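You operate a simulated robot arm through the tools that you are given. There is no shell and no other tool.

The job below is to be done with a simulated two-armed robot. You get a single attempt, and the scene is never put back.

## Task
Flush the strainer till its glass is clear.
Fine: green tap shut and orange tap open, then hold the yellow button; orange shut, green open after.

The check looks at the end state, three seconds after you hand in, the way a careful person would. Anything else that was tipped, shoved, dropped, spilled or broken makes it a failure.

## Robot
Two 6-joint arms with two-finger parallel grippers on one trunk that stands fixed in place. Base frame: the origin is at the foot of the trunk, x ahead of it, y to its left, z up; the work surface is at about z = 0.8. Readings come in m, degrees, newtons and seconds.
The left shoulder is at [0.06, 0.187, 1.197], the right one opposite. With the tool pointing down near the work surface each hand reaches from about 0.1 to 0.6 m from the base axis, measured 20 degrees to its own side. Payload 1.57 kg a hand.
The TCP of each hand is the grasp point between the finger pads, 0.03 m short of the fingertips. In the tool frame z runs along the fingers and y along their closing line. Largest opening 0.11 m; finger width 0.024, thickness 0.012; the body of the gripper, 0.048 by 0.112 m, starts 0.078 m behind the TCP.
Orientation is told as [roll, pitch, yaw] about the base's x, y, z axes, in that order, counted from this pose: with the fingers straight down and closing along the base's y, the tool's x points along the base's -x, its y along +y and its z along -z.

## Interface
- The arms move only by the tool play_rows. It takes "left_rows", "right_rows" or both (then of equal length, played together; a hand with none holds still); each is a list of rows, each a list of 7 numbers: the turn, a rotation vector about the tool's x, y, z in units of 120 degrees (1.0 is 120 degrees), then the shift along the tool's x, y, z in units of 500 mm (1.0 is 500 mm), then the finger opening in cm, from 0 to 11. In form: [[ax, ay, az, dx, dy, dz, jaw], ...]. A call has 1 to 20 rows; each row is the pose to reach, as a shift and turn from the pose commanded when the call began, along the tool's axes at that moment. A call with a number of a shift or a turn outside -1 to 1 is refused whole. A row lasts 0.2 s, in which the tool goes at most 0.05 m and 8.6 degrees; a call with a longer step from one row to the next is refused whole, and so is a gripper value outside its range. A pose out of reach is approached as far as the arm can. The call stops where the force on the tool passes 40 N (or 10 N more than at its start, if that is more) or the arm is blocked; 0.2 s more then pass. The fingers move at their own pace (about 0.153 m/s each) and stop on an object; they squeeze with about 33 N. The grip force told is the motor's: it shows also when the fingers shut on nothing. Time passes only in rows, and 0.2 s behind the last, so rows that repeat a pose let the fingers close. It gives the time, the measured TCP pose, the force on the tool (base axes), the opening and the grip force at its end, in the units of the frame above (readings bear some noise), with the torque about the TCP (base axes, N m) and any sound that the robot's microphone picked up.
- Cameras (640 x 400 px; columns grow to the right, rows downward): "scene" is now at [0.023, -0.0034, 1.741]; the picture's right is [-0.00, -1.00, 0.00], its down [-0.80, 0.00, -0.60] and it looks along [0.60, -0.00, -0.80] (base axes); focal length 346 px, centre (320, 200). "left" rides on the left gripper at [0.07, -0.016, -0.141] in its tool frame; the picture's right is [0.23, 0.97, 0.00], its down [-0.86, 0.20, -0.48] and it looks along [-0.47, 0.11, 0.88] (tool axes); focal length 222 px, centre (320, 200). "right" rides on the right gripper at [0.07, 0.016, -0.141] in its tool frame; the picture's right is [-0.23, 0.97, 0.00], its down [-0.86, -0.20, -0.48] and it looks along [-0.47, -0.11, 0.88] (tool axes); focal length 222 px, centre (320, 200). There is no depth. A picture from a camera that has moved, and an enlarged one, comes with that camera's place and axes in the base frame and with its lens. The place of the scene camera against the robot may be out by one fixed shift of up to 0.018 m in any direction.
- capture(camera): a new picture of that camera. The clock stands still meanwhile.
- slide_trunk(by): slides the trunk up (or, below 0, down) by that many m; the arms and the scene camera ride with it, the base frame stays. It gives what a move gives, with no picture.
- turn_head(pan, tilt): turns the head with the scene camera to pan (to the left, within 86 degrees either way) and tilt (down, from -29 to 69), counted from straight ahead of the robot. It gives what a move gives.
- close_up(camera, box): a new picture of the part [left, top, right, bottom] of that camera's present view, enlarged. The clock stands still meanwhile.
- hand_in(): hands the job in; it is judged then, once.

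Nothing tells you positions but the pictures and the camera data. Unless the task says otherwise, let go and move clear before handing in.

The tools are called after "Request:" by a JSON object that holds its "op" and its "data". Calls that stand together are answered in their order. play_rows: Moves the arms, as the interface text tells. Its arguments: {"type":"object","properties":{"left_rows":{"type":"array","items":{"type":"array","items":{"type":"number"}}},"right_rows":{"type":"array","items":{"type":"array","items":{"type":"number"}}}},"required":[]} The other tools are called the same way: slide_trunk (by) moves the trunk up or down; turn_head (pan, tilt) turns the head that bears the scene camera; capture (camera) takes a picture; close_up (camera, box) takes an enlarged picture of a part of a camera's view; hand_in () hands the job in.

At the start:

```text
time: 0.0
left_ee_pos: [0.4823, 0.2886, 1.2119]
left_tcp_rot: [0.0, -0.1, -0.1]
left_wrist_force: [-0.5, -0.6, -0.1]
left_torque: [0.04, 0.0, 0.01]
left_gripper_width: 0.1101
left_grasp_force: 0.1
right_ee_pos: [0.4739, -0.1685, 1.2399]
right_tcp_rot: [0.0, 0.1, 0.0]
right_wrist_force: [0.6, 1.3, -0.3]
right_torque: [-0.03, -0.01, 0.06]
right_gripper_width: 0.1099
right_grasp_force: 0.0
trunk travel left (down, up): [-0.825, 0.165]
head pan, tilt (commanded): [-0.2, 53.0]
```

scene: 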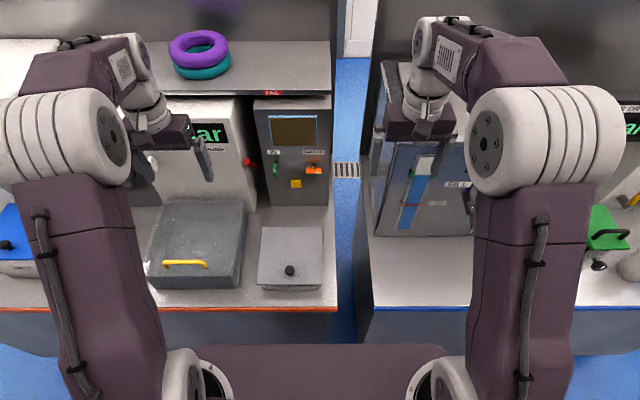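
right: 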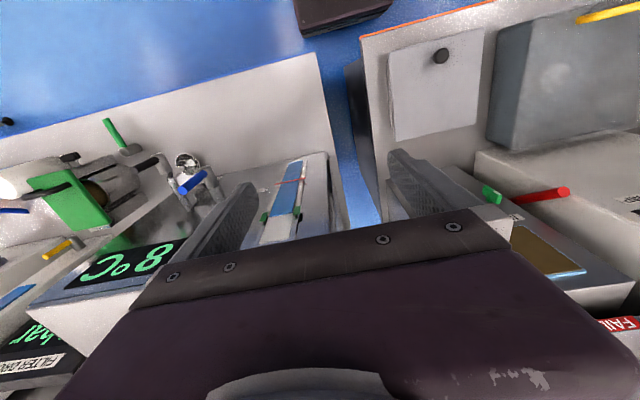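
left: 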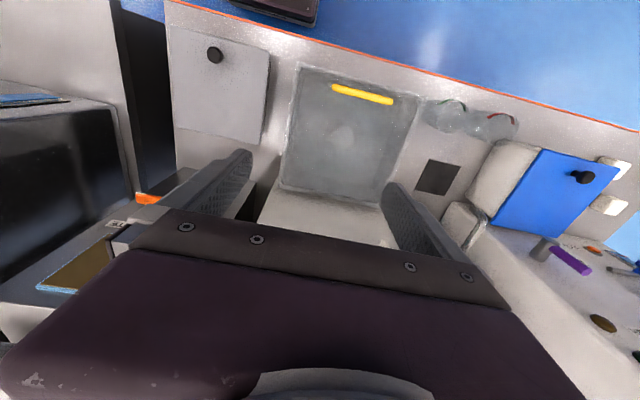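

I see a bench on the left with a grey panel (screen, green and orange levers, yellow button) and another bench on the right with more equipment. I'll look closer before moving to find the strainer and its taps.

Request:
{"op": "close_up", "data": {"camera": "scene", "box": [220, 80, 350, 220]}}

Request:
{"op": "close_up", "data": {"camera": "scene", "box": [360, 50, 640, 310]}}

Request:
{"op": "close_up", "data": {"camera": "right", "box": [0, 80, 340, 380]}}

```text
2.86 times, centred on (285, 150) of scene
camera zoom: at [0.023, -0.0034, 1.741], right [0.0, -1.0, 0.0], down [-0.8, 0.0, -0.6], along [0.6, 0.0, -0.8], focal length 988 px, centre (420, 343)
```

zoom: 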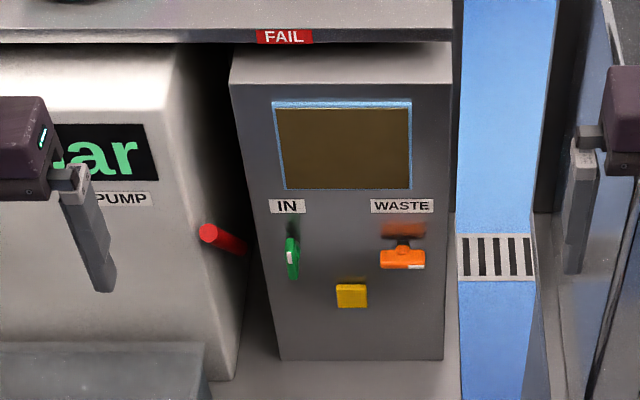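

```text
1.54 times, centred on (500, 180) of scene
camera zoom: at [0.023, -0.0034, 1.741], right [0.0, -1.0, 0.0], down [-0.8, 0.0, -0.6], along [0.6, 0.0, -0.8], focal length 532 px, centre (43, 231)
```

zoom: 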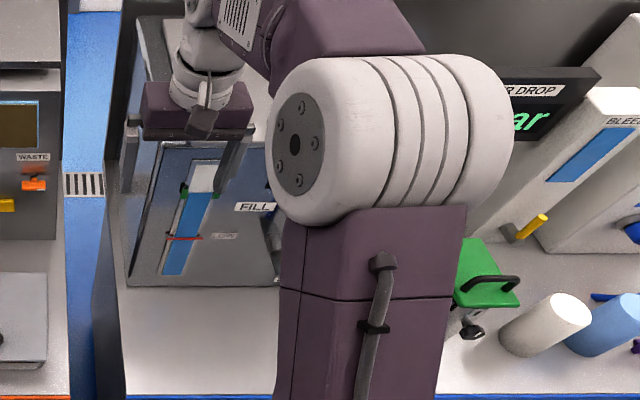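

```text
1.33 times, centred on (170, 230) of right
camera zoom: at [0.4056, -0.1518, 1.3812], right [0.23, 0.97, 0.0], down [0.86, -0.2, 0.48], along [0.47, -0.11, -0.88], focal length 296 px, centre (520, 160)
```

zoom: 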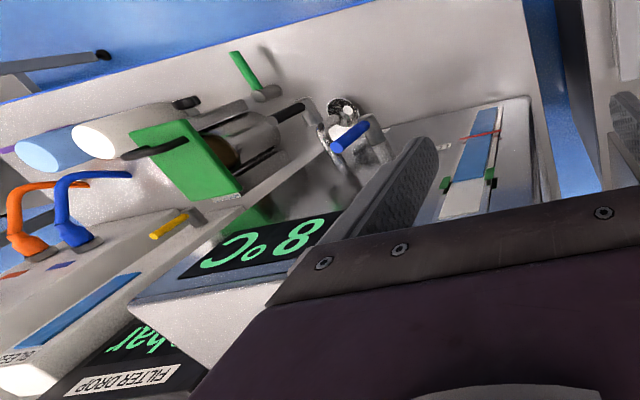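

The strainer is the grey box with the brown glass, with IN (green, vertical handle), WASTE (orange, horizontal handle) and a yellow button; its front face is a near-vertical plane at about x = 0.70. I'll enlarge the taps, the surroundings and the area around the left arm.

Request:
{"op": "close_up", "data": {"camera": "scene", "box": [265, 145, 335, 195]}}

Request:
{"op": "close_up", "data": {"camera": "scene", "box": [0, 20, 340, 320]}}

Request:
{"op": "close_up", "data": {"camera": "left", "box": [0, 100, 320, 320]}}

Request:
{"op": "close_up", "data": {"camera": "right", "box": [380, 120, 640, 340]}}

```text
8.00 times, centred on (300, 170) of scene
camera zoom: at [0.023, -0.0034, 1.741], right [0.0, -1.0, 0.0], down [-0.8, 0.0, -0.6], along [0.6, 0.0, -0.8], focal length 2767 px, centre (480, 440)
```

zoom: 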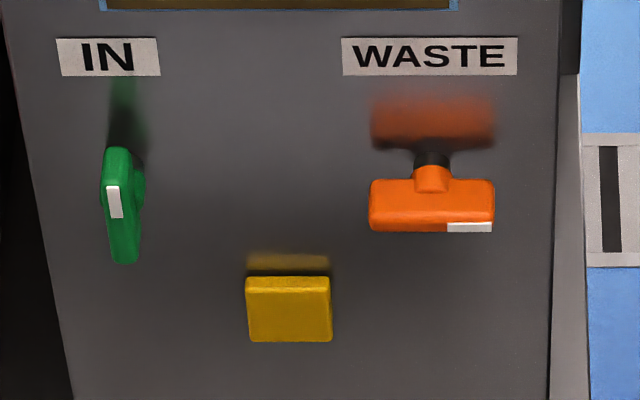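

```text
1.33 times, centred on (170, 170) of scene
camera zoom: at [0.023, -0.0034, 1.741], right [0.0, -1.0, 0.0], down [-0.8, 0.0, -0.6], along [0.6, 0.0, -0.8], focal length 461 px, centre (520, 240)
```

zoom: 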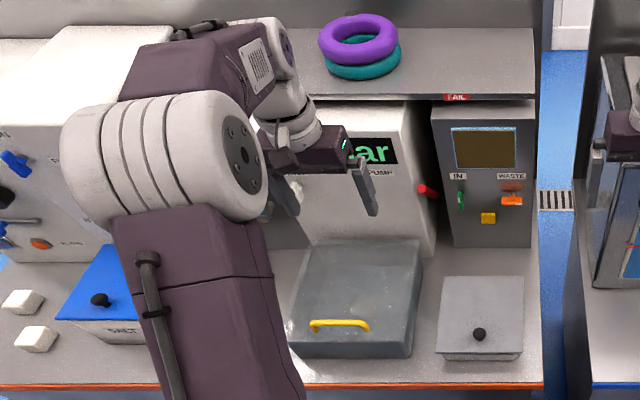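

```text
1.82 times, centred on (160, 210) of left
camera zoom: at [0.4143, 0.271, 1.3533], right [-0.23, 0.97, 0.0], down [0.86, 0.2, 0.48], along [0.47, 0.11, -0.88], focal length 404 px, centre (611, 182)
```

zoom: 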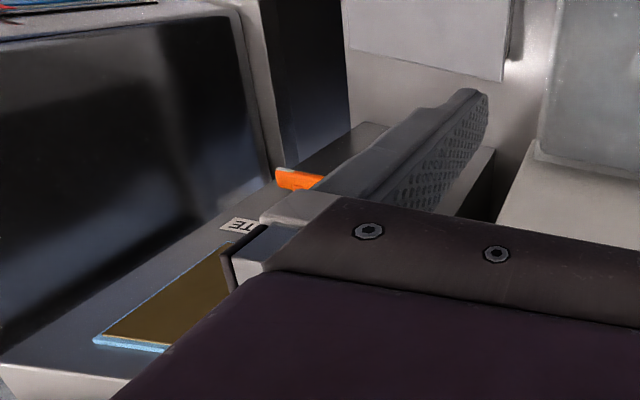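

```text
1.82 times, centred on (510, 230) of right
camera zoom: at [0.4056, -0.1518, 1.3812], right [0.23, 0.97, 0.0], down [0.86, -0.2, 0.48], along [0.47, -0.11, -0.88], focal length 404 px, centre (-26, 146)
```

zoom: 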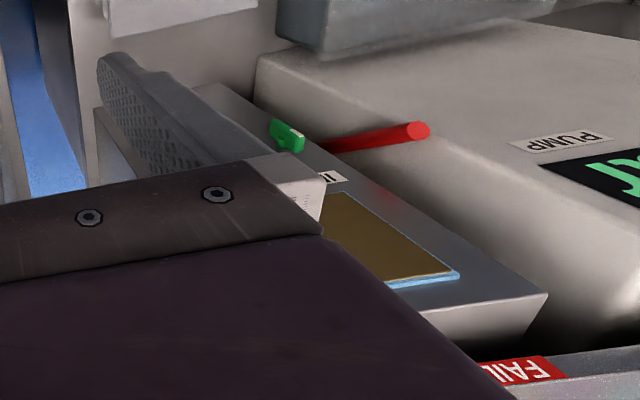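

The taps sit at roughly green [0.669, 0.122, 1.01], orange [0.669, 0.014, 1.01], button [0.69, 0.07, 0.93]; a red rod of the pump ends near [0.65, 0.19, 1.07] and must be avoided. I'll bring the left hand in front of the panel, pointing forward, well clear, to get a precise look.

Request:
{"op": "play_rows", "data": {"left_rows": [[0, -0.0682, 0, -0.005, -0.036, 0.026, 8], [0, -0.1364, 0, -0.01, -0.072, 0.052, 6], [0, -0.2046, 0, -0.015, -0.108, 0.078, 6], [0, -0.2728, 0, -0.02, -0.144, 0.104, 6], [0, -0.341, 0, -0.025, -0.18, 0.13, 6], [0, -0.4092, 0, -0.03, -0.216, 0.156, 6], [0, -0.4774, 0, -0.035, -0.252, 0.182, 6], [0, -0.5456, 0, -0.035, -0.288, 0.208, 6], [0, -0.6138, 0, -0.035, -0.324, 0.234, 6], [0, -0.682, 0, -0.035, -0.36, 0.26, 6], [0, -0.75, 0, -0.035, -0.378, 0.28, 6], [0, -0.75, 0, -0.035, -0.378, 0.28, 6]]}}

```text
time: 2.6
left_ee_pos: [0.5387, 0.2206, 1.0849]
left_tcp_rot: [-78.5, -77.7, 74.8]
left_wrist_force: [-0.7, -0.5, 0.4]
left_torque: [0.03, -0.01, 0.0]
left_gripper_width: 0.0601
left_grasp_force: 0.1
left hand out of reach, approached as far as the arm can: row 4, 5, 6, 7, 8, 9, 10, 11, 12
right_ee_pos: [0.4724, -0.1688, 1.2401]
right_tcp_rot: [0.0, 0.0, 0.0]
right_wrist_force: [-0.7, -0.6, -0.2]
right_torque: [0.0, -0.03, -0.03]
right_gripper_width: 0.1101
right_grasp_force: 0.1
trunk travel left (down, up): [-0.825, 0.165]
head pan, tilt (commanded): [-0.2, 53.0]
```

The arm could not follow the pose from row 4 on; the hand is at about [0.54, 0.22, 1.08]. I'll look at how it stands now.

Request:
{"op": "capture", "data": {"camera": "scene"}}

Request:
{"op": "capture", "data": {"camera": "left"}}

Request:
{"op": "capture", "data": {"camera": "right"}}

```text
taken
camera scene: at [0.0212, -0.0038, 1.741], right [0.0, -1.0, 0.0], down [-0.8, 0.0, -0.6], along [0.6, 0.0, -0.8], focal length 346 px, centre (320, 200)
```

scene: 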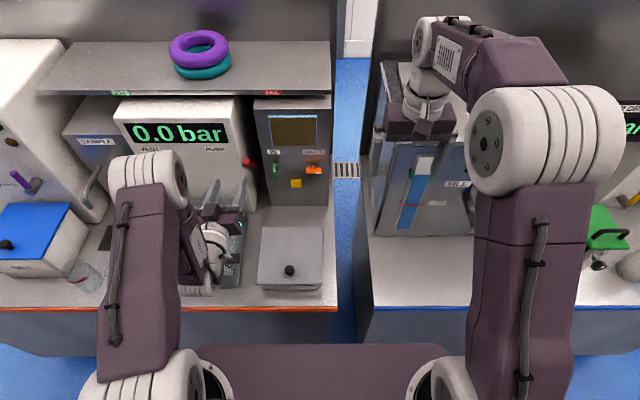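

```text
taken
camera left: at [0.3942, 0.1989, 1.0262], right [0.04, 0.9, -0.43], down [-0.42, 0.4, 0.81], along [0.91, 0.14, 0.4], focal length 222 px, centre (320, 200)
```

left: 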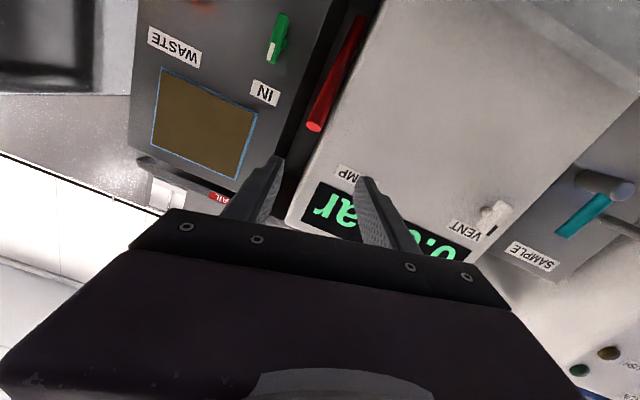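

```text
taken
camera right: at [0.4041, -0.152, 1.3816], right [0.23, 0.97, 0.0], down [0.85, -0.2, 0.48], along [0.47, -0.11, -0.88], focal length 222 px, centre (320, 200)
```

right: 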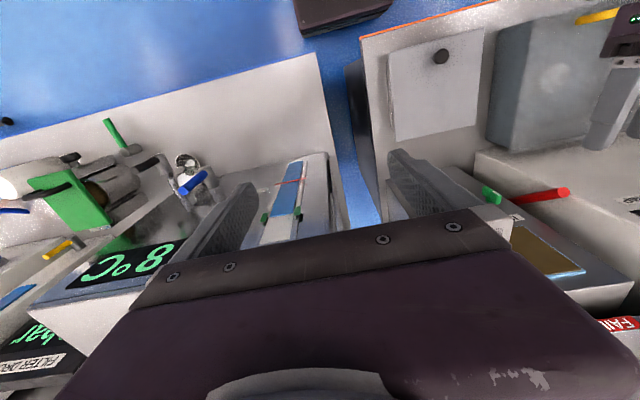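

The hand now points forward, but it stopped short of the target sideways (y 0.22 instead of 0.10), probably too folded. I'll make a small forward test move to see how the commanded pose carries over.

Request:
{"op": "play_rows", "data": {"left_rows": [[0, 0, 0, 0, 0, 0.03, 6], [0, 0, 0, 0, 0, 0.06, 6], [0, 0, 0, 0, 0, 0.06, 6]]}}

```text
time: 3.4
left_ee_pos: [0.5664, 0.2232, 1.0841]
left_tcp_rot: [-78.1, -77.6, 74.1]
left_wrist_force: [-0.1, 0.1, -0.8]
left_torque: [-0.01, 0.02, 0.02]
left_gripper_width: 0.0598
left_grasp_force: 0.0
left hand out of reach, approached as far as the arm can: row 1, 2, 3
right_ee_pos: [0.4758, -0.1692, 1.2396]
right_tcp_rot: [-0.1, 0.0, 0.0]
right_wrist_force: [-0.1, 0.5, -0.2]
right_torque: [-0.02, 0.03, -0.02]
right_gripper_width: 0.1101
right_grasp_force: 0.0
trunk travel left (down, up): [-0.825, 0.165]
head pan, tilt (commanded): [-0.2, 53.0]
```

The reading suggests a joint limit tied to going inward. I'll test by shifting back left 0.12 m while watching whether the "out of reach" flag clears.

Request:
{"op": "play_rows", "data": {"left_rows": [[0, 0, 0, 0, 0.06, 0, 6], [0, 0, 0, 0, 0.12, 0, 6], [0, 0, 0, 0, 0.18, 0, 6], [0, 0, 0, 0, 0.24, 0, 6], [0, 0, 0, 0, 0.24, 0, 6]]}}

```text
time: 4.6
left_ee_pos: [0.5727, 0.3377, 1.0598]
left_tcp_rot: [-78.1, -77.5, 74.2]
left_wrist_force: [-0.4, -0.3, 0.3]
left_torque: [0.01, -0.04, 0.04]
left_gripper_width: 0.0601
left_grasp_force: 0.1
right_ee_pos: [0.4734, -0.1684, 1.2399]
right_tcp_rot: [0.0, -0.1, 0.0]
right_wrist_force: [-0.3, -0.6, 0.0]
right_torque: [0.04, -0.01, 0.0]
right_gripper_width: 0.1101
right_grasp_force: 0.1
trunk travel left (down, up): [-0.825, 0.165]
head pan, tilt (commanded): [-0.2, 53.0]
```

Each call starts from the pose actually reached, and away from centre the pose is reachable. I'll level the roll here first (about +12 degrees about the tool axis) to learn what limits the arm.

Request:
{"op": "play_rows", "data": {"left_rows": [[0, 0, 0.05, 0, 0, 0, 6], [0, 0, 0.1, 0, 0, 0, 6], [0, 0, 0.1, 0, 0, 0, 6]]}}

Request:
{"op": "capture", "data": {"camera": "left"}}

Request:
{"op": "capture", "data": {"camera": "scene"}}

```text
time: 5.4
left_ee_pos: [0.6115, 0.3709, 1.0633]
left_tcp_rot: [-9.9, -87.4, 5.7]
left_wrist_force: [-0.2, -0.2, 0.4]
left_torque: [0.01, 0.01, -0.02]
left_gripper_width: 0.0602
left_grasp_force: 0.1
left hand out of reach, approached as far as the arm can: row 1, 2, 3
right_ee_pos: [0.4743, -0.1688, 1.2399]
right_tcp_rot: [0.0, 0.0, 0.0]
right_wrist_force: [-0.1, -0.2, -0.2]
right_torque: [0.02, 0.0, 0.0]
right_gripper_width: 0.1101
right_grasp_force: 0.1
trunk travel left (down, up): [-0.825, 0.165]
head pan, tilt (commanded): [-0.2, 53.0]
```

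```text
taken
camera left: at [0.4678, 0.3648, 1.0012], right [0.06, 0.97, -0.23], down [-0.42, 0.24, 0.87], along [0.9, 0.05, 0.43], focal length 222 px, centre (320, 200)
```

left: 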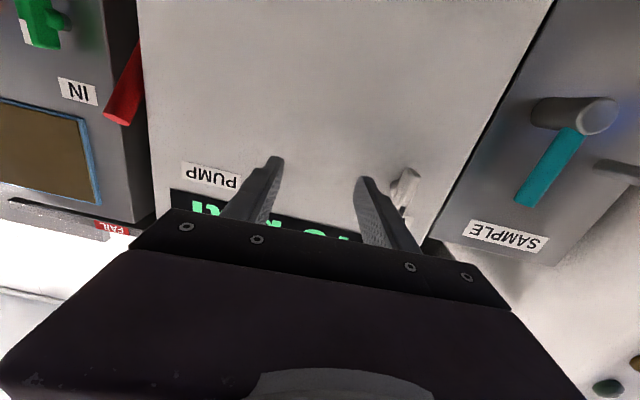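

```text
taken
camera scene: at [0.0227, -0.0037, 1.741], right [0.0, -1.0, 0.0], down [-0.8, 0.0, -0.6], along [0.6, 0.0, -0.8], focal length 346 px, centre (320, 200)
```

scene: 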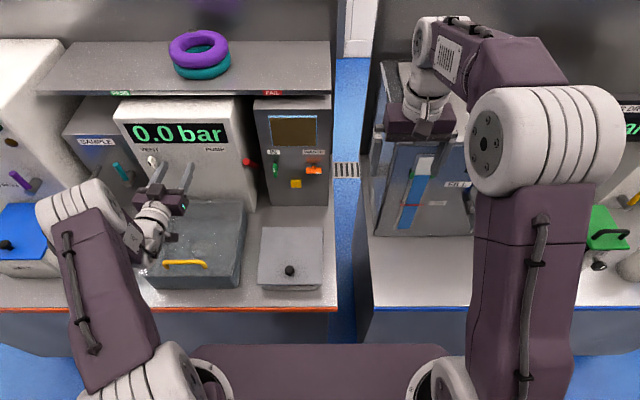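

The hand is close to the pump front now, so I must be careful: I'll zoom in to understand the arm's geometry and clearance before moving any further.

Request:
{"op": "close_up", "data": {"camera": "scene", "box": [20, 80, 340, 400]}}

Request:
{"op": "close_up", "data": {"camera": "left", "box": [0, 0, 320, 240]}}

```text
1.25 times, centred on (180, 240) of scene
camera zoom: at [0.0227, -0.0037, 1.741], right [0.0, -1.0, 0.0], down [-0.8, 0.0, -0.6], along [0.6, 0.0, -0.8], focal length 432 px, centre (495, 150)
```

zoom: 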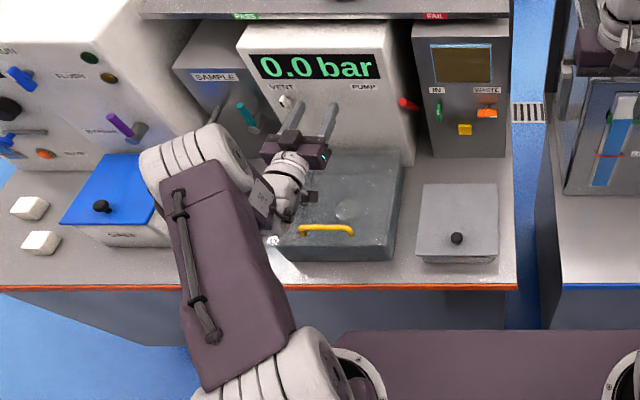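

```text
1.67 times, centred on (160, 120) of left
camera zoom: at [0.4678, 0.3648, 1.0012], right [0.06, 0.97, -0.23], down [-0.42, 0.24, 0.87], along [0.9, 0.05, 0.43], focal length 370 px, centre (587, 333)
```

zoom: 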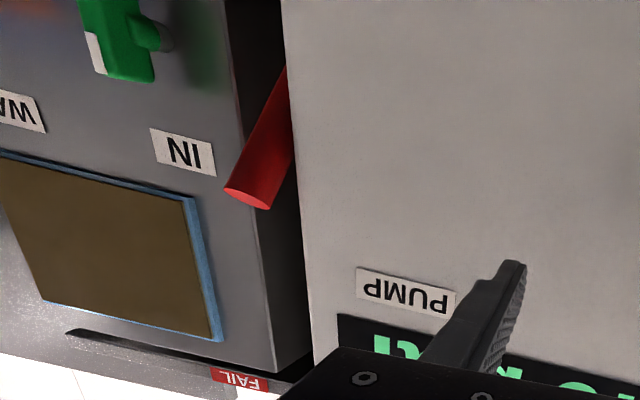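

I suspect the last wrist joint sits near its limit in the +roll direction, so rolling the other way should be free and the gripper is symmetric anyway. I'll back off from the pump by 5 cm and roll −90 degrees in small steps.

Request:
{"op": "play_rows", "data": {"left_rows": [[0, 0, 0, 0, 0, -0.05, 6], [0, 0, -0.03, 0, 0, -0.1, 6], [0, 0, -0.1, 0, 0, -0.1, 6], [0, 0, -0.17, 0, 0, -0.1, 6], [0, 0, -0.24, 0, 0, -0.1, 6], [0, 0, -0.31, 0, 0, -0.1, 6], [0, 0, -0.38, 0, 0, -0.1, 6], [0, 0, -0.45, 0, 0, -0.1, 6], [0, 0, -0.52, 0, 0, -0.1, 6], [0, 0, -0.59, 0, 0, -0.1, 6], [0, 0, -0.66, 0, 0, -0.1, 6], [0, 0, -0.73, 0, 0, -0.1, 6], [0, 0, -0.75, 0, 0, -0.1, 6]]}}

Request:
{"op": "capture", "data": {"camera": "scene"}}

Request:
{"op": "capture", "data": {"camera": "left"}}

```text
time: 8.2
left_ee_pos: [0.5611, 0.3739, 1.065]
left_tcp_rot: [-87.5, 0.2, 86.0]
left_wrist_force: [-0.5, 0.0, 0.1]
left_torque: [0.01, 0.02, 0.0]
left_gripper_width: 0.0598
left_grasp_force: 0.0
left hand out of reach, approached as far as the arm can: row 1, 2
right_ee_pos: [0.4741, -0.1684, 1.2399]
right_tcp_rot: [0.1, 0.0, 0.1]
right_wrist_force: [0.5, 0.2, -0.5]
right_torque: [0.02, -0.01, 0.0]
right_gripper_width: 0.1099
right_grasp_force: 0.1
trunk travel left (down, up): [-0.825, 0.165]
head pan, tilt (commanded): [-0.2, 53.0]
```

```text
taken
camera scene: at [0.023, -0.0033, 1.741], right [0.0, -1.0, 0.0], down [-0.8, 0.0, -0.6], along [0.6, 0.0, -0.8], focal length 346 px, centre (320, 200)
```

scene: 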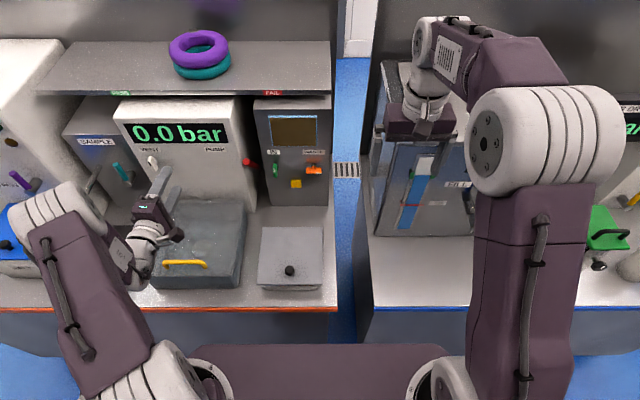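

```text
taken
camera left: at [0.4171, 0.3133, 1.0891], right [-0.06, -0.23, -0.97], down [-0.43, 0.89, -0.18], along [0.9, 0.4, -0.15], focal length 222 px, centre (320, 200)
```

left: 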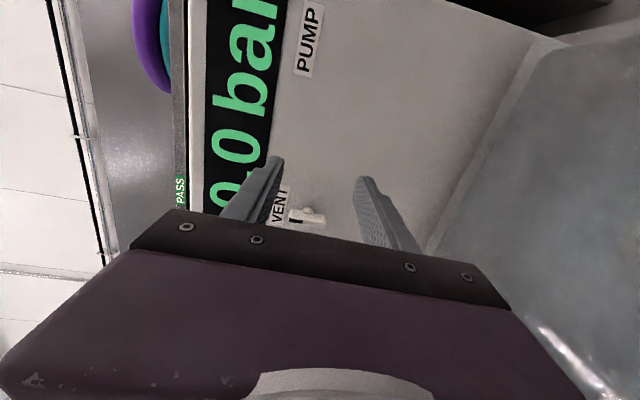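

Rolling the other way worked cleanly. Now I'll slide the hand inward to about y = 0.12 at x = 0.56, correcting the small yaw and pitch error on the way.

Request:
{"op": "play_rows", "data": {"left_rows": [[0.01, -0.016, 0, 0.07, 0, 0, 6], [0.021, -0.033, 0, 0.14, 0, 0.01, 6], [0.021, -0.033, 0, 0.21, 0, 0.015, 6], [0.021, -0.033, 0, 0.28, 0, 0.02, 6], [0.021, -0.033, 0, 0.35, 0, 0.025, 6], [0.021, -0.033, 0, 0.42, 0, 0.03, 6], [0.021, -0.033, 0, 0.49, 0, 0.035, 6], [0.021, -0.033, 0, 0.51, 0, 0.035, 6], [0.021, -0.033, 0, 0.51, 0, 0.035, 6]]}}

Request:
{"op": "capture", "data": {"camera": "left"}}

Request:
{"op": "capture", "data": {"camera": "scene"}}

```text
time: 10.2
left_ee_pos: [0.5353, 0.2475, 1.0678]
left_tcp_rot: [-90.0, 0.0, 89.6]
left_wrist_force: [0.0, 0.0, -0.8]
left_torque: [0.01, -0.02, -0.02]
left_gripper_width: 0.0602
left_grasp_force: 0.1
left hand out of reach, approached as far as the arm can: row 4, 5, 6, 7, 8, 9
right_ee_pos: [0.4744, -0.169, 1.2408]
right_tcp_rot: [0.0, 0.0, 0.0]
right_wrist_force: [0.5, -0.6, 0.3]
right_torque: [-0.01, -0.03, -0.01]
right_gripper_width: 0.1101
right_grasp_force: 0.0
trunk travel left (down, up): [-0.825, 0.165]
head pan, tilt (commanded): [-0.2, 53.0]
```

```text
taken
camera left: at [0.3939, 0.1785, 1.0854], right [0.0, -0.23, -0.97], down [-0.47, 0.86, -0.2], along [0.88, 0.46, -0.11], focal length 222 px, centre (320, 200)
```

left: 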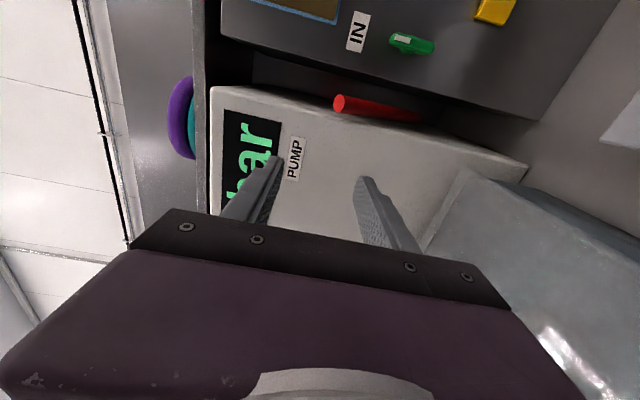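

```text
taken
camera scene: at [0.023, -0.0037, 1.741], right [0.0, -1.0, 0.0], down [-0.8, 0.0, -0.6], along [0.6, 0.0, -0.8], focal length 346 px, centre (320, 200)
```

scene: 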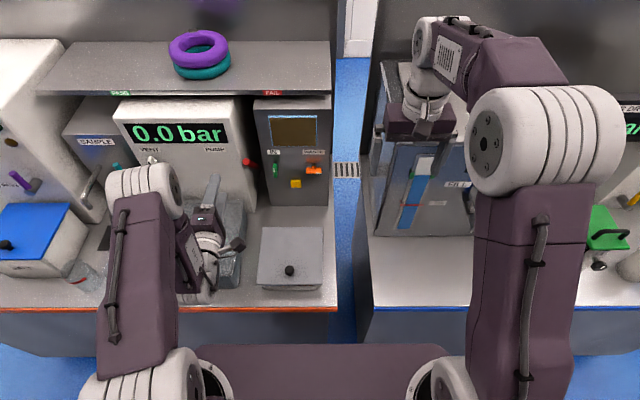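

Orientation is now exact, but the hand still stops at y ≈ 0.25. I'll look at the arm's structure closely to understand which joint is limiting.

Request:
{"op": "close_up", "data": {"camera": "scene", "box": [60, 130, 300, 400]}}

Request:
{"op": "close_up", "data": {"camera": "scene", "box": [370, 0, 640, 400]}}

Request:
{"op": "turn_head", "data": {"pan": 25, "tilt": 65}}

Request:
{"op": "capture", "data": {"camera": "scene"}}

```text
1.48 times, centred on (180, 265) of scene
camera zoom: at [0.023, -0.0037, 1.741], right [0.0, -1.0, 0.0], down [-0.8, 0.0, -0.6], along [0.6, 0.0, -0.8], focal length 512 px, centre (527, 104)
```

zoom: 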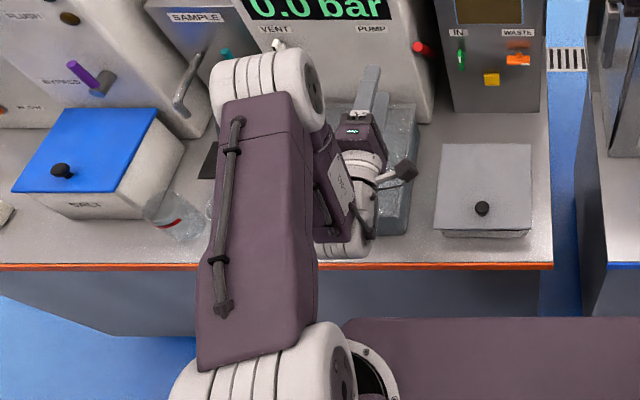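

```text
1.00 times, centred on (505, 200) of scene (not enlarged: the box is as wide or as high as the picture)
camera zoom: at [0.023, -0.0037, 1.741], right [0.0, -1.0, 0.0], down [-0.8, 0.0, -0.6], along [0.6, 0.0, -0.8], focal length 346 px, centre (135, 200)
```

zoom: 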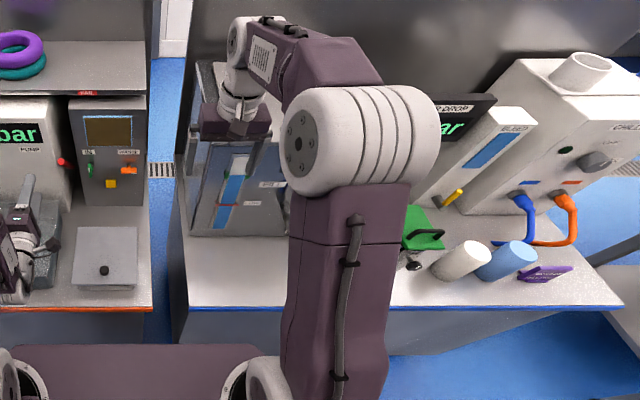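

```text
time: 11.1
left_ee_pos: [0.5344, 0.2472, 1.069]
left_tcp_rot: [-90.0, 0.1, 89.5]
left_wrist_force: [0.4, 0.6, 0.2]
left_torque: [-0.01, -0.02, 0.02]
left_gripper_width: 0.06
left_grasp_force: 0.1
right_ee_pos: [0.4752, -0.1678, 1.2406]
right_tcp_rot: [-0.1, -0.1, -0.1]
right_wrist_force: [-0.4, 0.1, 0.0]
right_torque: [0.0, 0.0, 0.04]
right_gripper_width: 0.1099
right_grasp_force: 0.1
trunk travel left (down, up): [-0.825, 0.165]
head pan, tilt (commanded): [25.0, 65.0]
```

```text
taken
camera scene: at [0.004, 0.0224, 1.7269], right [0.42, -0.91, 0.0], down [-0.82, -0.38, -0.42], along [0.38, 0.18, -0.91], focal length 346 px, centre (320, 200)
```

scene: 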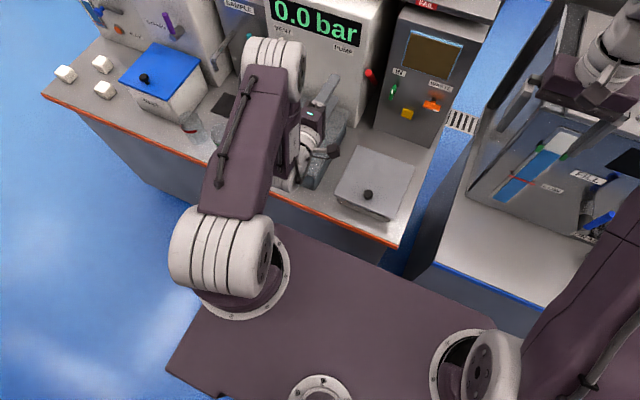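

The shoulders have a vertical first joint. I'll zoom in on the left wrist from this new view.

Request:
{"op": "close_up", "data": {"camera": "scene", "box": [230, 20, 390, 220]}}

Request:
{"op": "close_up", "data": {"camera": "right", "box": [480, 0, 640, 160]}}

```text
2.00 times, centred on (310, 120) of scene
camera zoom: at [0.004, 0.0224, 1.7269], right [0.42, -0.91, 0.0], down [-0.82, -0.38, -0.42], along [0.38, 0.18, -0.91], focal length 692 px, centre (340, 360)
```

zoom: 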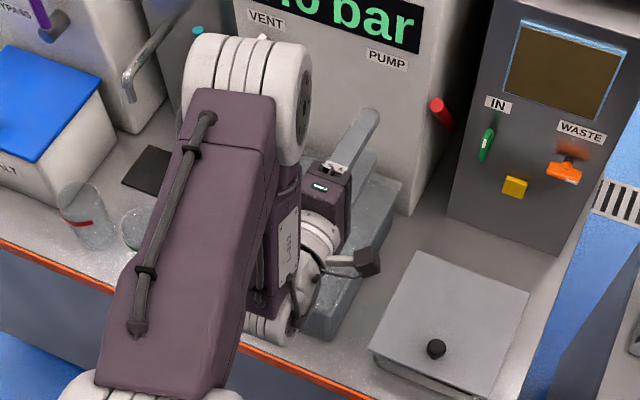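

```text
2.50 times, centred on (560, 80) of right
camera zoom: at [0.4056, -0.1518, 1.3812], right [0.23, 0.97, 0.0], down [0.86, -0.2, 0.48], along [0.47, -0.11, -0.88], focal length 555 px, centre (-280, 500)
```

zoom: 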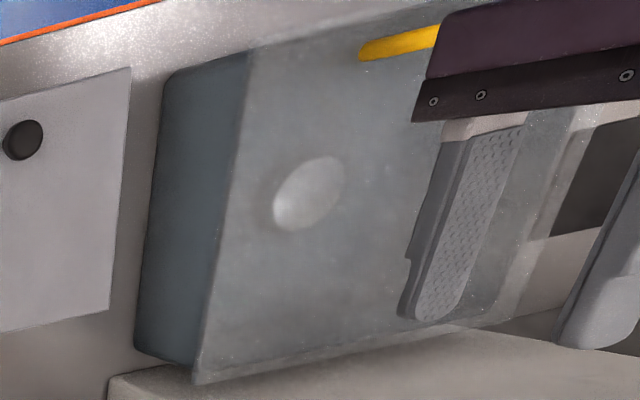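

The arm is UR-like, with the forearm now folded steeply down, so I suspect it is simply too folded this close in. I'll close the fingers and go diagonally forward and inward, staying clear of the red rod, to see if reach improves.

Request:
{"op": "play_rows", "data": {"left_rows": [[0, 0, 0, 0.02, 0, 0.02, 1], [0, 0, 0, 0.05, -0.02, 0.05, 0.5], [0, 0, 0, 0.08, -0.04, 0.06, 0.5], [0, 0, 0, 0.12, -0.06, 0.07, 0.5], [0, 0, 0, 0.16, -0.06, 0.08, 0.5], [0, 0, 0, 0.2, -0.06, 0.09, 0.5], [0, 0, 0, 0.24, -0.06, 0.1, 0.5], [0, 0, 0, 0.24, -0.06, 0.1, 0.5]]}}

Request:
{"op": "capture", "data": {"camera": "scene"}}

```text
time: 12.9
left_ee_pos: [0.5555, 0.2483, 1.0945]
left_tcp_rot: [-90.0, 0.0, 88.8]
left_wrist_force: [-0.8, 0.2, -0.7]
left_torque: [-0.02, 0.04, 0.04]
left_gripper_width: 0.005
left_grasp_force: 0.0
left hand out of reach, approached as far as the arm can: row 1, 2, 3, 4, 5, 6, 7, 8
right_ee_pos: [0.4749, -0.1687, 1.2398]
right_tcp_rot: [0.0, 0.0, 0.0]
right_wrist_force: [-0.3, 0.0, -0.2]
right_torque: [0.01, -0.03, -0.02]
right_gripper_width: 0.1101
right_grasp_force: 0.0
trunk travel left (down, up): [-0.825, 0.165]
head pan, tilt (commanded): [25.0, 65.0]
```

```text
taken
camera scene: at [0.004, 0.0225, 1.7268], right [0.42, -0.91, 0.0], down [-0.82, -0.38, -0.42], along [0.38, 0.18, -0.91], focal length 346 px, centre (320, 200)
```

scene: 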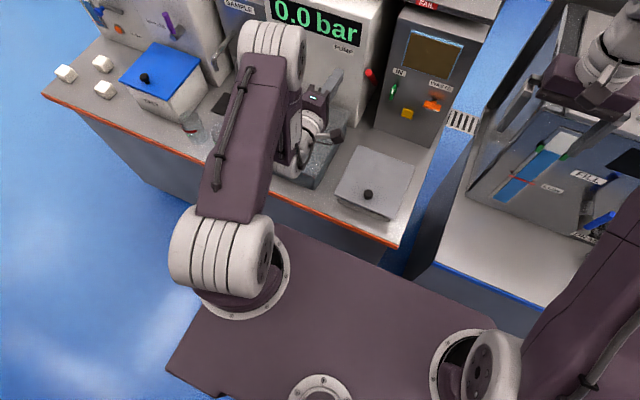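

The limit stays near y = 0.248 whatever x is, so it depends on yaw; I'll test by yawing the tool 30 degrees inward about the wrist, which should carry the fingertips inward in free space.

Request:
{"op": "play_rows", "data": {"left_rows": [[0, 0.06, 0, 0.07, 0, -0.005, 0.5], [0, 0.125, 0, 0.14, 0, -0.02, 0.5], [0, 0.19, 0, 0.21, 0, -0.045, 0.5], [0, 0.25, 0, 0.28, 0, -0.075, 0.5], [0, 0.25, 0, 0.28, 0, -0.075, 0.5]]}}

Request:
{"op": "capture", "data": {"camera": "scene"}}

Request:
{"op": "capture", "data": {"camera": "left"}}

```text
time: 14.1
left_ee_pos: [0.514, 0.1048, 1.0922]
left_tcp_rot: [-90.0, 0.1, 59.9]
left_wrist_force: [0.6, -0.6, 0.2]
left_torque: [0.0, 0.03, -0.03]
left_gripper_width: 0.005
left_grasp_force: 0.0
right_ee_pos: [0.4746, -0.1683, 1.2403]
right_tcp_rot: [0.0, 0.0, -0.1]
right_wrist_force: [1.3, 1.3, 0.8]
right_torque: [0.0, 0.01, -0.01]
right_gripper_width: 0.1102
right_grasp_force: 0.0
trunk travel left (down, up): [-0.825, 0.165]
head pan, tilt (commanded): [25.0, 65.0]
```

```text
taken
camera scene: at [0.0039, 0.0228, 1.7268], right [0.42, -0.91, 0.0], down [-0.82, -0.38, -0.42], along [0.38, 0.18, -0.91], focal length 346 px, centre (320, 200)
```

scene: 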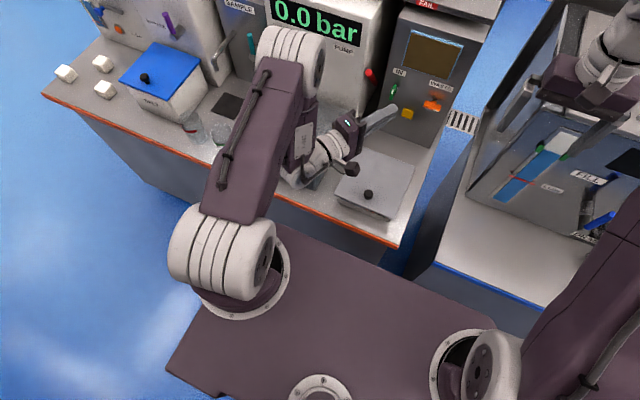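

```text
taken
camera left: at [0.3581, 0.1153, 1.1073], right [-0.11, -0.2, -0.97], down [0.01, 0.98, -0.2], along [0.99, -0.04, -0.11], focal length 222 px, centre (320, 200)
```

left: 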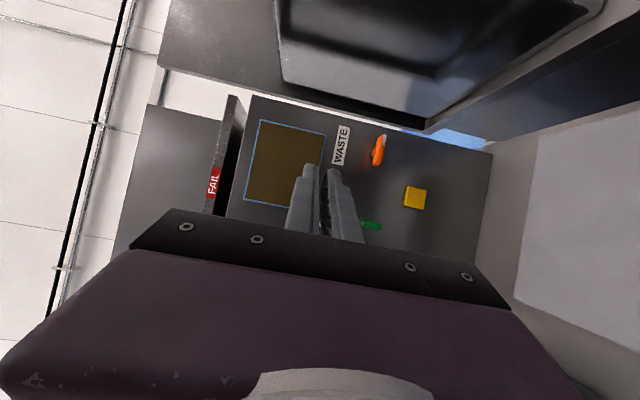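

With the tool yawed inward the pose is reachable, so the limit is the wrist's yaw relative to the arm plane: −15° yaw should serve for green and about −25° for orange. Now I'll take a close look at the panel from here.

Request:
{"op": "close_up", "data": {"camera": "left", "box": [210, 80, 500, 260]}}

Request:
{"op": "close_up", "data": {"camera": "left", "box": [320, 110, 460, 240]}}

Request:
{"op": "close_up", "data": {"camera": "scene", "box": [340, 40, 480, 130]}}

```text
2.21 times, centred on (355, 170) of left
camera zoom: at [0.3581, 0.1153, 1.1073], right [-0.11, -0.2, -0.97], down [0.01, 0.98, -0.2], along [0.99, -0.04, -0.11], focal length 490 px, centre (243, 266)
```

zoom: 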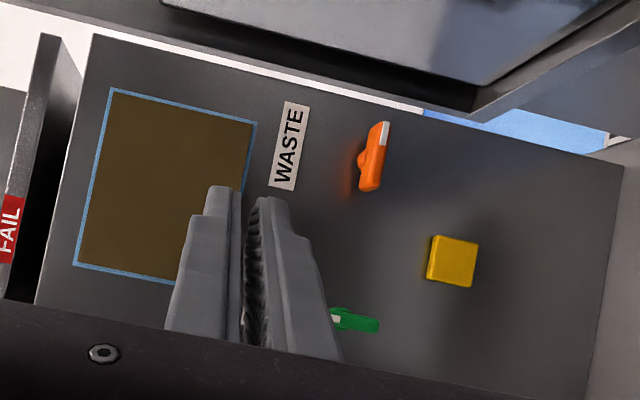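

```text
3.08 times, centred on (390, 175) of left
camera zoom: at [0.3581, 0.1153, 1.1073], right [-0.11, -0.2, -0.97], down [0.01, 0.98, -0.2], along [0.99, -0.04, -0.11], focal length 684 px, centre (105, 277)
```

zoom: 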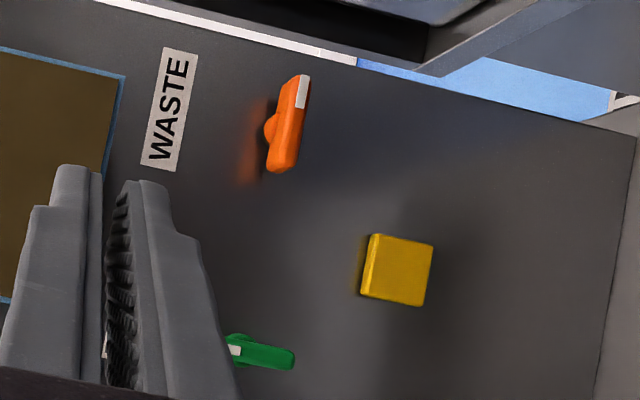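

```text
4.44 times, centred on (410, 85) of scene
camera zoom: at [0.0039, 0.0228, 1.7268], right [0.42, -0.91, 0.0], down [-0.82, -0.38, -0.42], along [0.38, 0.18, -0.91], focal length 1537 px, centre (-80, 711)
```

zoom: 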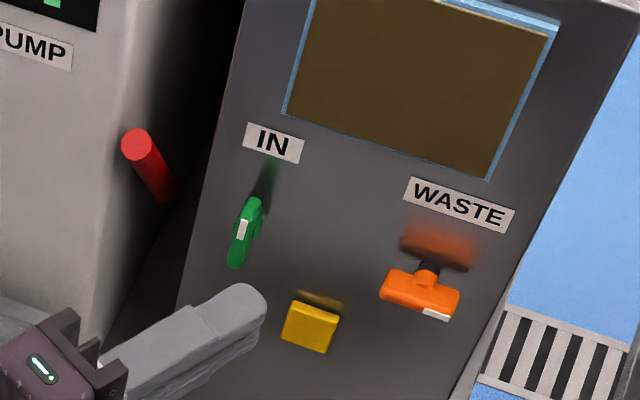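

The left camera puts orange near [0.665, 0.018, 1.004], green near [0.665, 0.124, 1.00] and the button near [0.69, 0.07, 0.925]. To triangulate the depth precisely I'll shift the hand up and inward and take a second view.

Request:
{"op": "play_rows", "data": {"left_rows": [[0, 0, 0, 0.05, -0.06, 0.03, 0.5], [0, 0, 0, 0.104, -0.12, 0.06, 0.5], [0, 0, 0, 0.104, -0.12, 0.06, 0.5]]}}

Request:
{"op": "capture", "data": {"camera": "left"}}

Request:
{"op": "close_up", "data": {"camera": "left", "box": [300, 100, 520, 260]}}

```text
time: 14.9
left_ee_pos: [0.5146, 0.0468, 1.1508]
left_tcp_rot: [-90.0, 0.1, 60.0]
left_wrist_force: [0.6, -0.4, -0.2]
left_torque: [-0.03, -0.01, -0.02]
left_gripper_width: 0.005
left_grasp_force: 0.0
right_ee_pos: [0.4743, -0.1672, 1.2396]
right_tcp_rot: [-0.1, 0.0, 0.1]
right_wrist_force: [0.4, 1.2, 0.2]
right_torque: [-0.01, 0.0, 0.04]
right_gripper_width: 0.1099
right_grasp_force: 0.2
trunk travel left (down, up): [-0.825, 0.165]
head pan, tilt (commanded): [25.0, 65.0]
```

```text
taken
camera left: at [0.3584, 0.0567, 1.1675], right [-0.11, -0.2, -0.97], down [0.01, 0.98, -0.2], along [0.99, -0.04, -0.11], focal length 222 px, centre (320, 200)
```

left: 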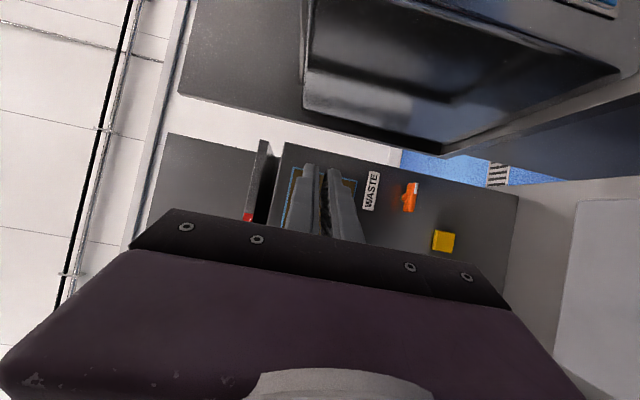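

```text
2.50 times, centred on (410, 180) of left
camera zoom: at [0.3584, 0.0567, 1.1675], right [-0.11, -0.2, -0.97], down [0.01, 0.98, -0.2], along [0.99, -0.04, -0.11], focal length 555 px, centre (95, 250)
```

zoom: 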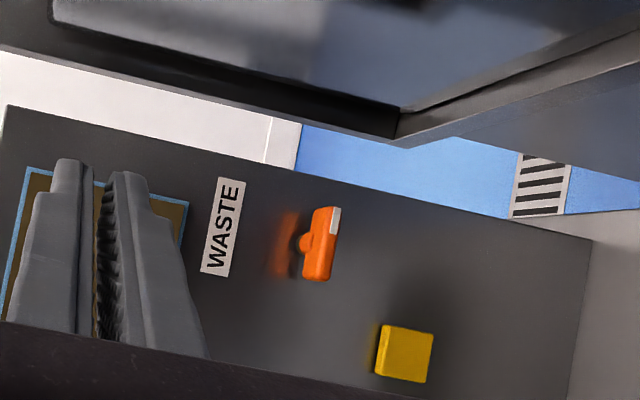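

The triangulation gives lever fronts at x ≈ 0.664, panel face ≈ 0.692, orange centred at y ≈ 0.017, z ≈ 1.003, and button front [0.684, 0.071, 0.926]. Before approaching I'll check the wrist's clearance above the knobbed box from the head camera.

Request:
{"op": "turn_head", "data": {"pan": 10, "tilt": 55}}

Request:
{"op": "capture", "data": {"camera": "scene"}}

Request:
{"op": "close_up", "data": {"camera": "scene", "box": [180, 120, 380, 300]}}

Request:
{"op": "capture", "data": {"camera": "right"}}

```text
time: 15.7
left_ee_pos: [0.5138, 0.0457, 1.1509]
left_tcp_rot: [-90.0, 0.0, 60.0]
left_wrist_force: [0.6, 0.6, 0.2]
left_torque: [-0.01, 0.01, 0.0]
left_gripper_width: 0.0051
left_grasp_force: 0.1
right_ee_pos: [0.4732, -0.1687, 1.2397]
right_tcp_rot: [0.0, 0.1, 0.0]
right_wrist_force: [-0.9, 0.2, 0.1]
right_torque: [-0.01, 0.02, 0.0]
right_gripper_width: 0.11
right_grasp_force: 0.1
trunk travel left (down, up): [-0.825, 0.165]
head pan, tilt (commanded): [10.0, 55.0]
```

```text
taken
camera scene: at [0.02, 0.0095, 1.7384], right [0.17, -0.98, 0.0], down [-0.81, -0.14, -0.57], along [0.56, 0.1, -0.82], focal length 346 px, centre (320, 200)
```

scene: 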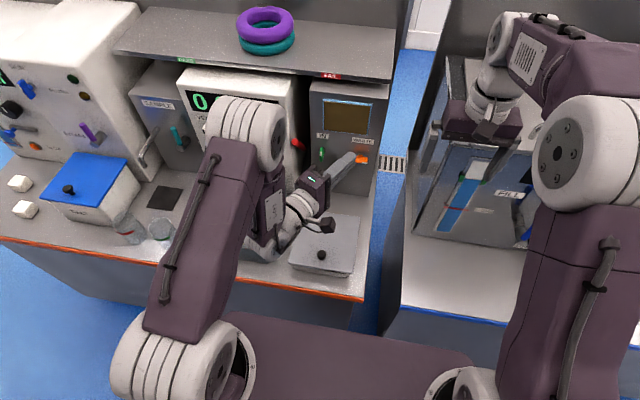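

```text
2.22 times, centred on (280, 210) of scene
camera zoom: at [0.02, 0.0095, 1.7384], right [0.17, -0.98, 0.0], down [-0.81, -0.14, -0.57], along [0.56, 0.1, -0.82], focal length 769 px, centre (409, 178)
```

zoom: 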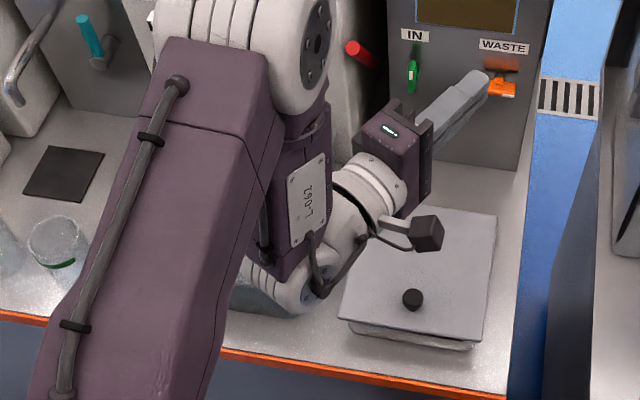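

```text
taken
camera right: at [0.4057, -0.1517, 1.3812], right [0.23, 0.97, 0.0], down [0.86, -0.2, 0.48], along [0.47, -0.11, -0.88], focal length 222 px, centre (320, 200)
```

right: 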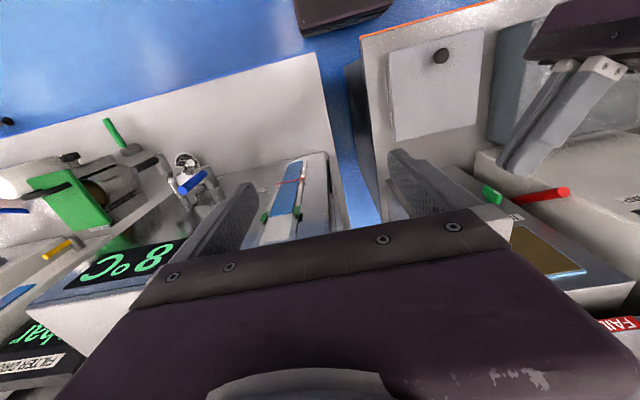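

The lower wrist joint hangs below the tool, so clearance above the boxes matters. I'll use the right hand's camera as a side observer: move it back and outward, and tilt it to look left at the panel and left wrist.

Request:
{"op": "play_rows", "data": {"right_rows": [[-0.07, 0, 0, 0.025, -0.03, -0.01, 11], [-0.14, 0, 0, 0.05, -0.06, -0.02, 11], [-0.21, 0, 0, 0.075, -0.09, -0.03, 11], [-0.28, 0, 0, 0.1, -0.12, -0.04, 11], [-0.35, 0, 0, 0.12, -0.14, -0.04, 11], [-0.4167, 0, 0, 0.14, -0.16, -0.04, 11], [-0.4167, 0, 0, 0.14, -0.16, -0.04, 11]]}}

Request:
{"op": "capture", "data": {"camera": "right"}}

Request:
{"op": "capture", "data": {"camera": "scene"}}

```text
time: 17.3
left_ee_pos: [0.514, 0.0454, 1.1492]
left_tcp_rot: [-90.0, 0.1, 60.0]
left_wrist_force: [-0.9, 0.1, 0.2]
left_torque: [0.01, 0.05, 0.01]
left_gripper_width: 0.0052
left_grasp_force: 0.0
right_ee_pos: [0.4042, -0.2488, 1.2625]
right_tcp_rot: [50.1, -0.1, 0.0]
right_wrist_force: [-1.3, -0.4, -0.6]
right_torque: [-0.02, -0.03, 0.0]
right_gripper_width: 0.1104
right_grasp_force: 0.0
trunk travel left (down, up): [-0.825, 0.165]
head pan, tilt (commanded): [10.0, 55.0]
```

```text
taken
camera right: at [0.3358, -0.3465, 1.3657], right [0.23, 0.62, 0.75], down [0.85, -0.5, 0.15], along [0.47, 0.6, -0.65], focal length 222 px, centre (320, 200)
```

right: 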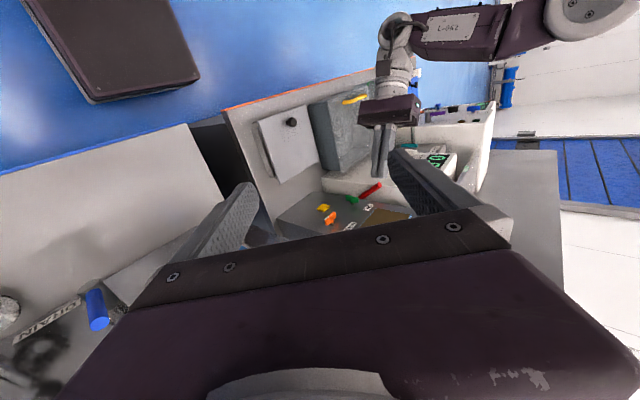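

```text
taken
camera scene: at [0.0197, 0.0098, 1.7385], right [0.17, -0.98, 0.0], down [-0.81, -0.14, -0.57], along [0.56, 0.1, -0.82], focal length 346 px, centre (320, 200)
```

scene: 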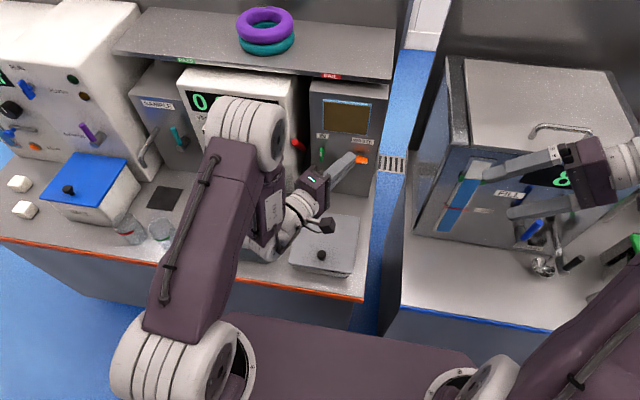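

The right camera now sees the left wrist and the panel from the side. I'll enlarge it.

Request:
{"op": "close_up", "data": {"camera": "right", "box": [230, 0, 500, 240]}}

Request:
{"op": "close_up", "data": {"camera": "right", "box": [340, 0, 540, 150]}}

```text
1.67 times, centred on (365, 120) of right
camera zoom: at [0.3358, -0.3465, 1.3657], right [0.23, 0.62, 0.75], down [0.85, -0.5, 0.15], along [0.47, 0.6, -0.65], focal length 370 px, centre (245, 333)
```

zoom: 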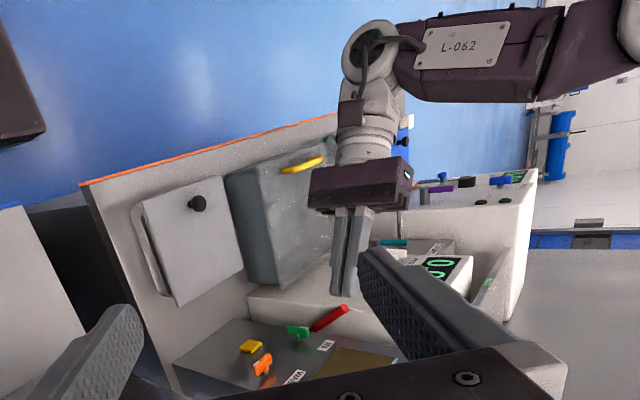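

```text
2.67 times, centred on (440, 75) of right
camera zoom: at [0.3358, -0.3465, 1.3657], right [0.23, 0.62, 0.75], down [0.85, -0.5, 0.15], along [0.47, 0.6, -0.65], focal length 592 px, centre (0, 533)
```

zoom: 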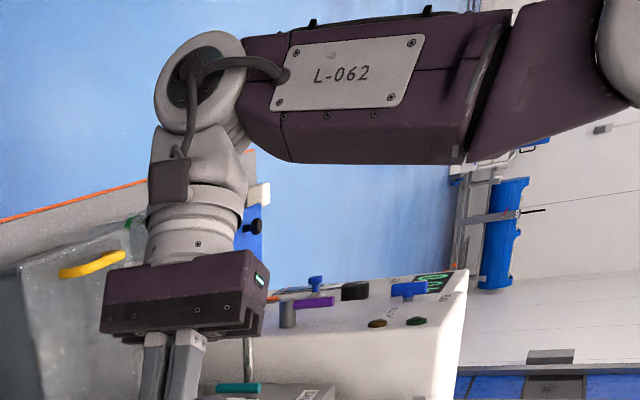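

The side view shows the wrist is in line with the tool (no part hangs below), so clearance over the boxes is fine at lever height. I'll go to a standoff in front of the green tap with 20° inward yaw, then roll so the fingers close horizontally.

Request:
{"op": "play_rows", "data": {"left_rows": [[0, -0.02, 0, -0.05, 0.06, -0.006, 2.6], [0, -0.04, 0, -0.1, 0.12, -0.013, 2.6], [0, -0.06, 0, -0.15, 0.18, -0.02, 2.6], [0, -0.0833, 0, -0.2, 0.24, -0.026, 2.6], [0, -0.0833, 0, -0.2526, 0.294, -0.0326, 2.6], [0, -0.0833, 0, -0.2526, 0.294, -0.0326, 2.6]]}}

Request:
{"op": "capture", "data": {"camera": "left"}}

Request:
{"op": "capture", "data": {"camera": "right"}}

```text
time: 18.7
left_ee_pos: [0.564, 0.1622, 1.0001]
left_tcp_rot: [-90.0, 0.0, 70.0]
left_wrist_force: [-0.2, -0.6, 0.7]
left_torque: [0.02, -0.02, 0.0]
left_gripper_width: 0.0263
left_grasp_force: 0.0
right_ee_pos: [0.4051, -0.2495, 1.261]
right_tcp_rot: [50.1, 0.0, 0.0]
right_wrist_force: [1.0, 0.7, -1.4]
right_torque: [0.0, 0.02, 0.02]
right_gripper_width: 0.11
right_grasp_force: 0.0
trunk travel left (down, up): [-0.825, 0.165]
head pan, tilt (commanded): [10.0, 55.0]
```

```text
taken
camera left: at [0.4086, 0.1453, 1.0164], right [-0.08, -0.21, -0.97], down [-0.16, 0.97, -0.2], along [0.98, 0.14, -0.11], focal length 222 px, centre (320, 200)
```

left: 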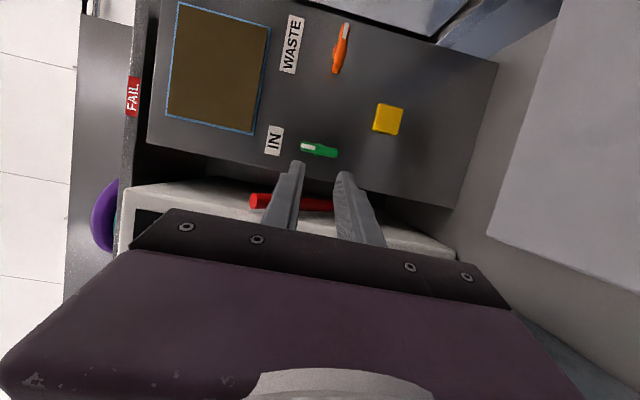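

```text
taken
camera right: at [0.3357, -0.3472, 1.3656], right [0.23, 0.63, 0.75], down [0.86, -0.49, 0.15], along [0.47, 0.6, -0.65], focal length 222 px, centre (320, 200)
```

right: 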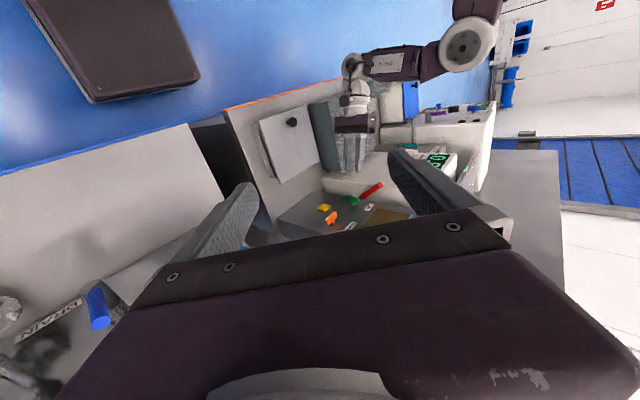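

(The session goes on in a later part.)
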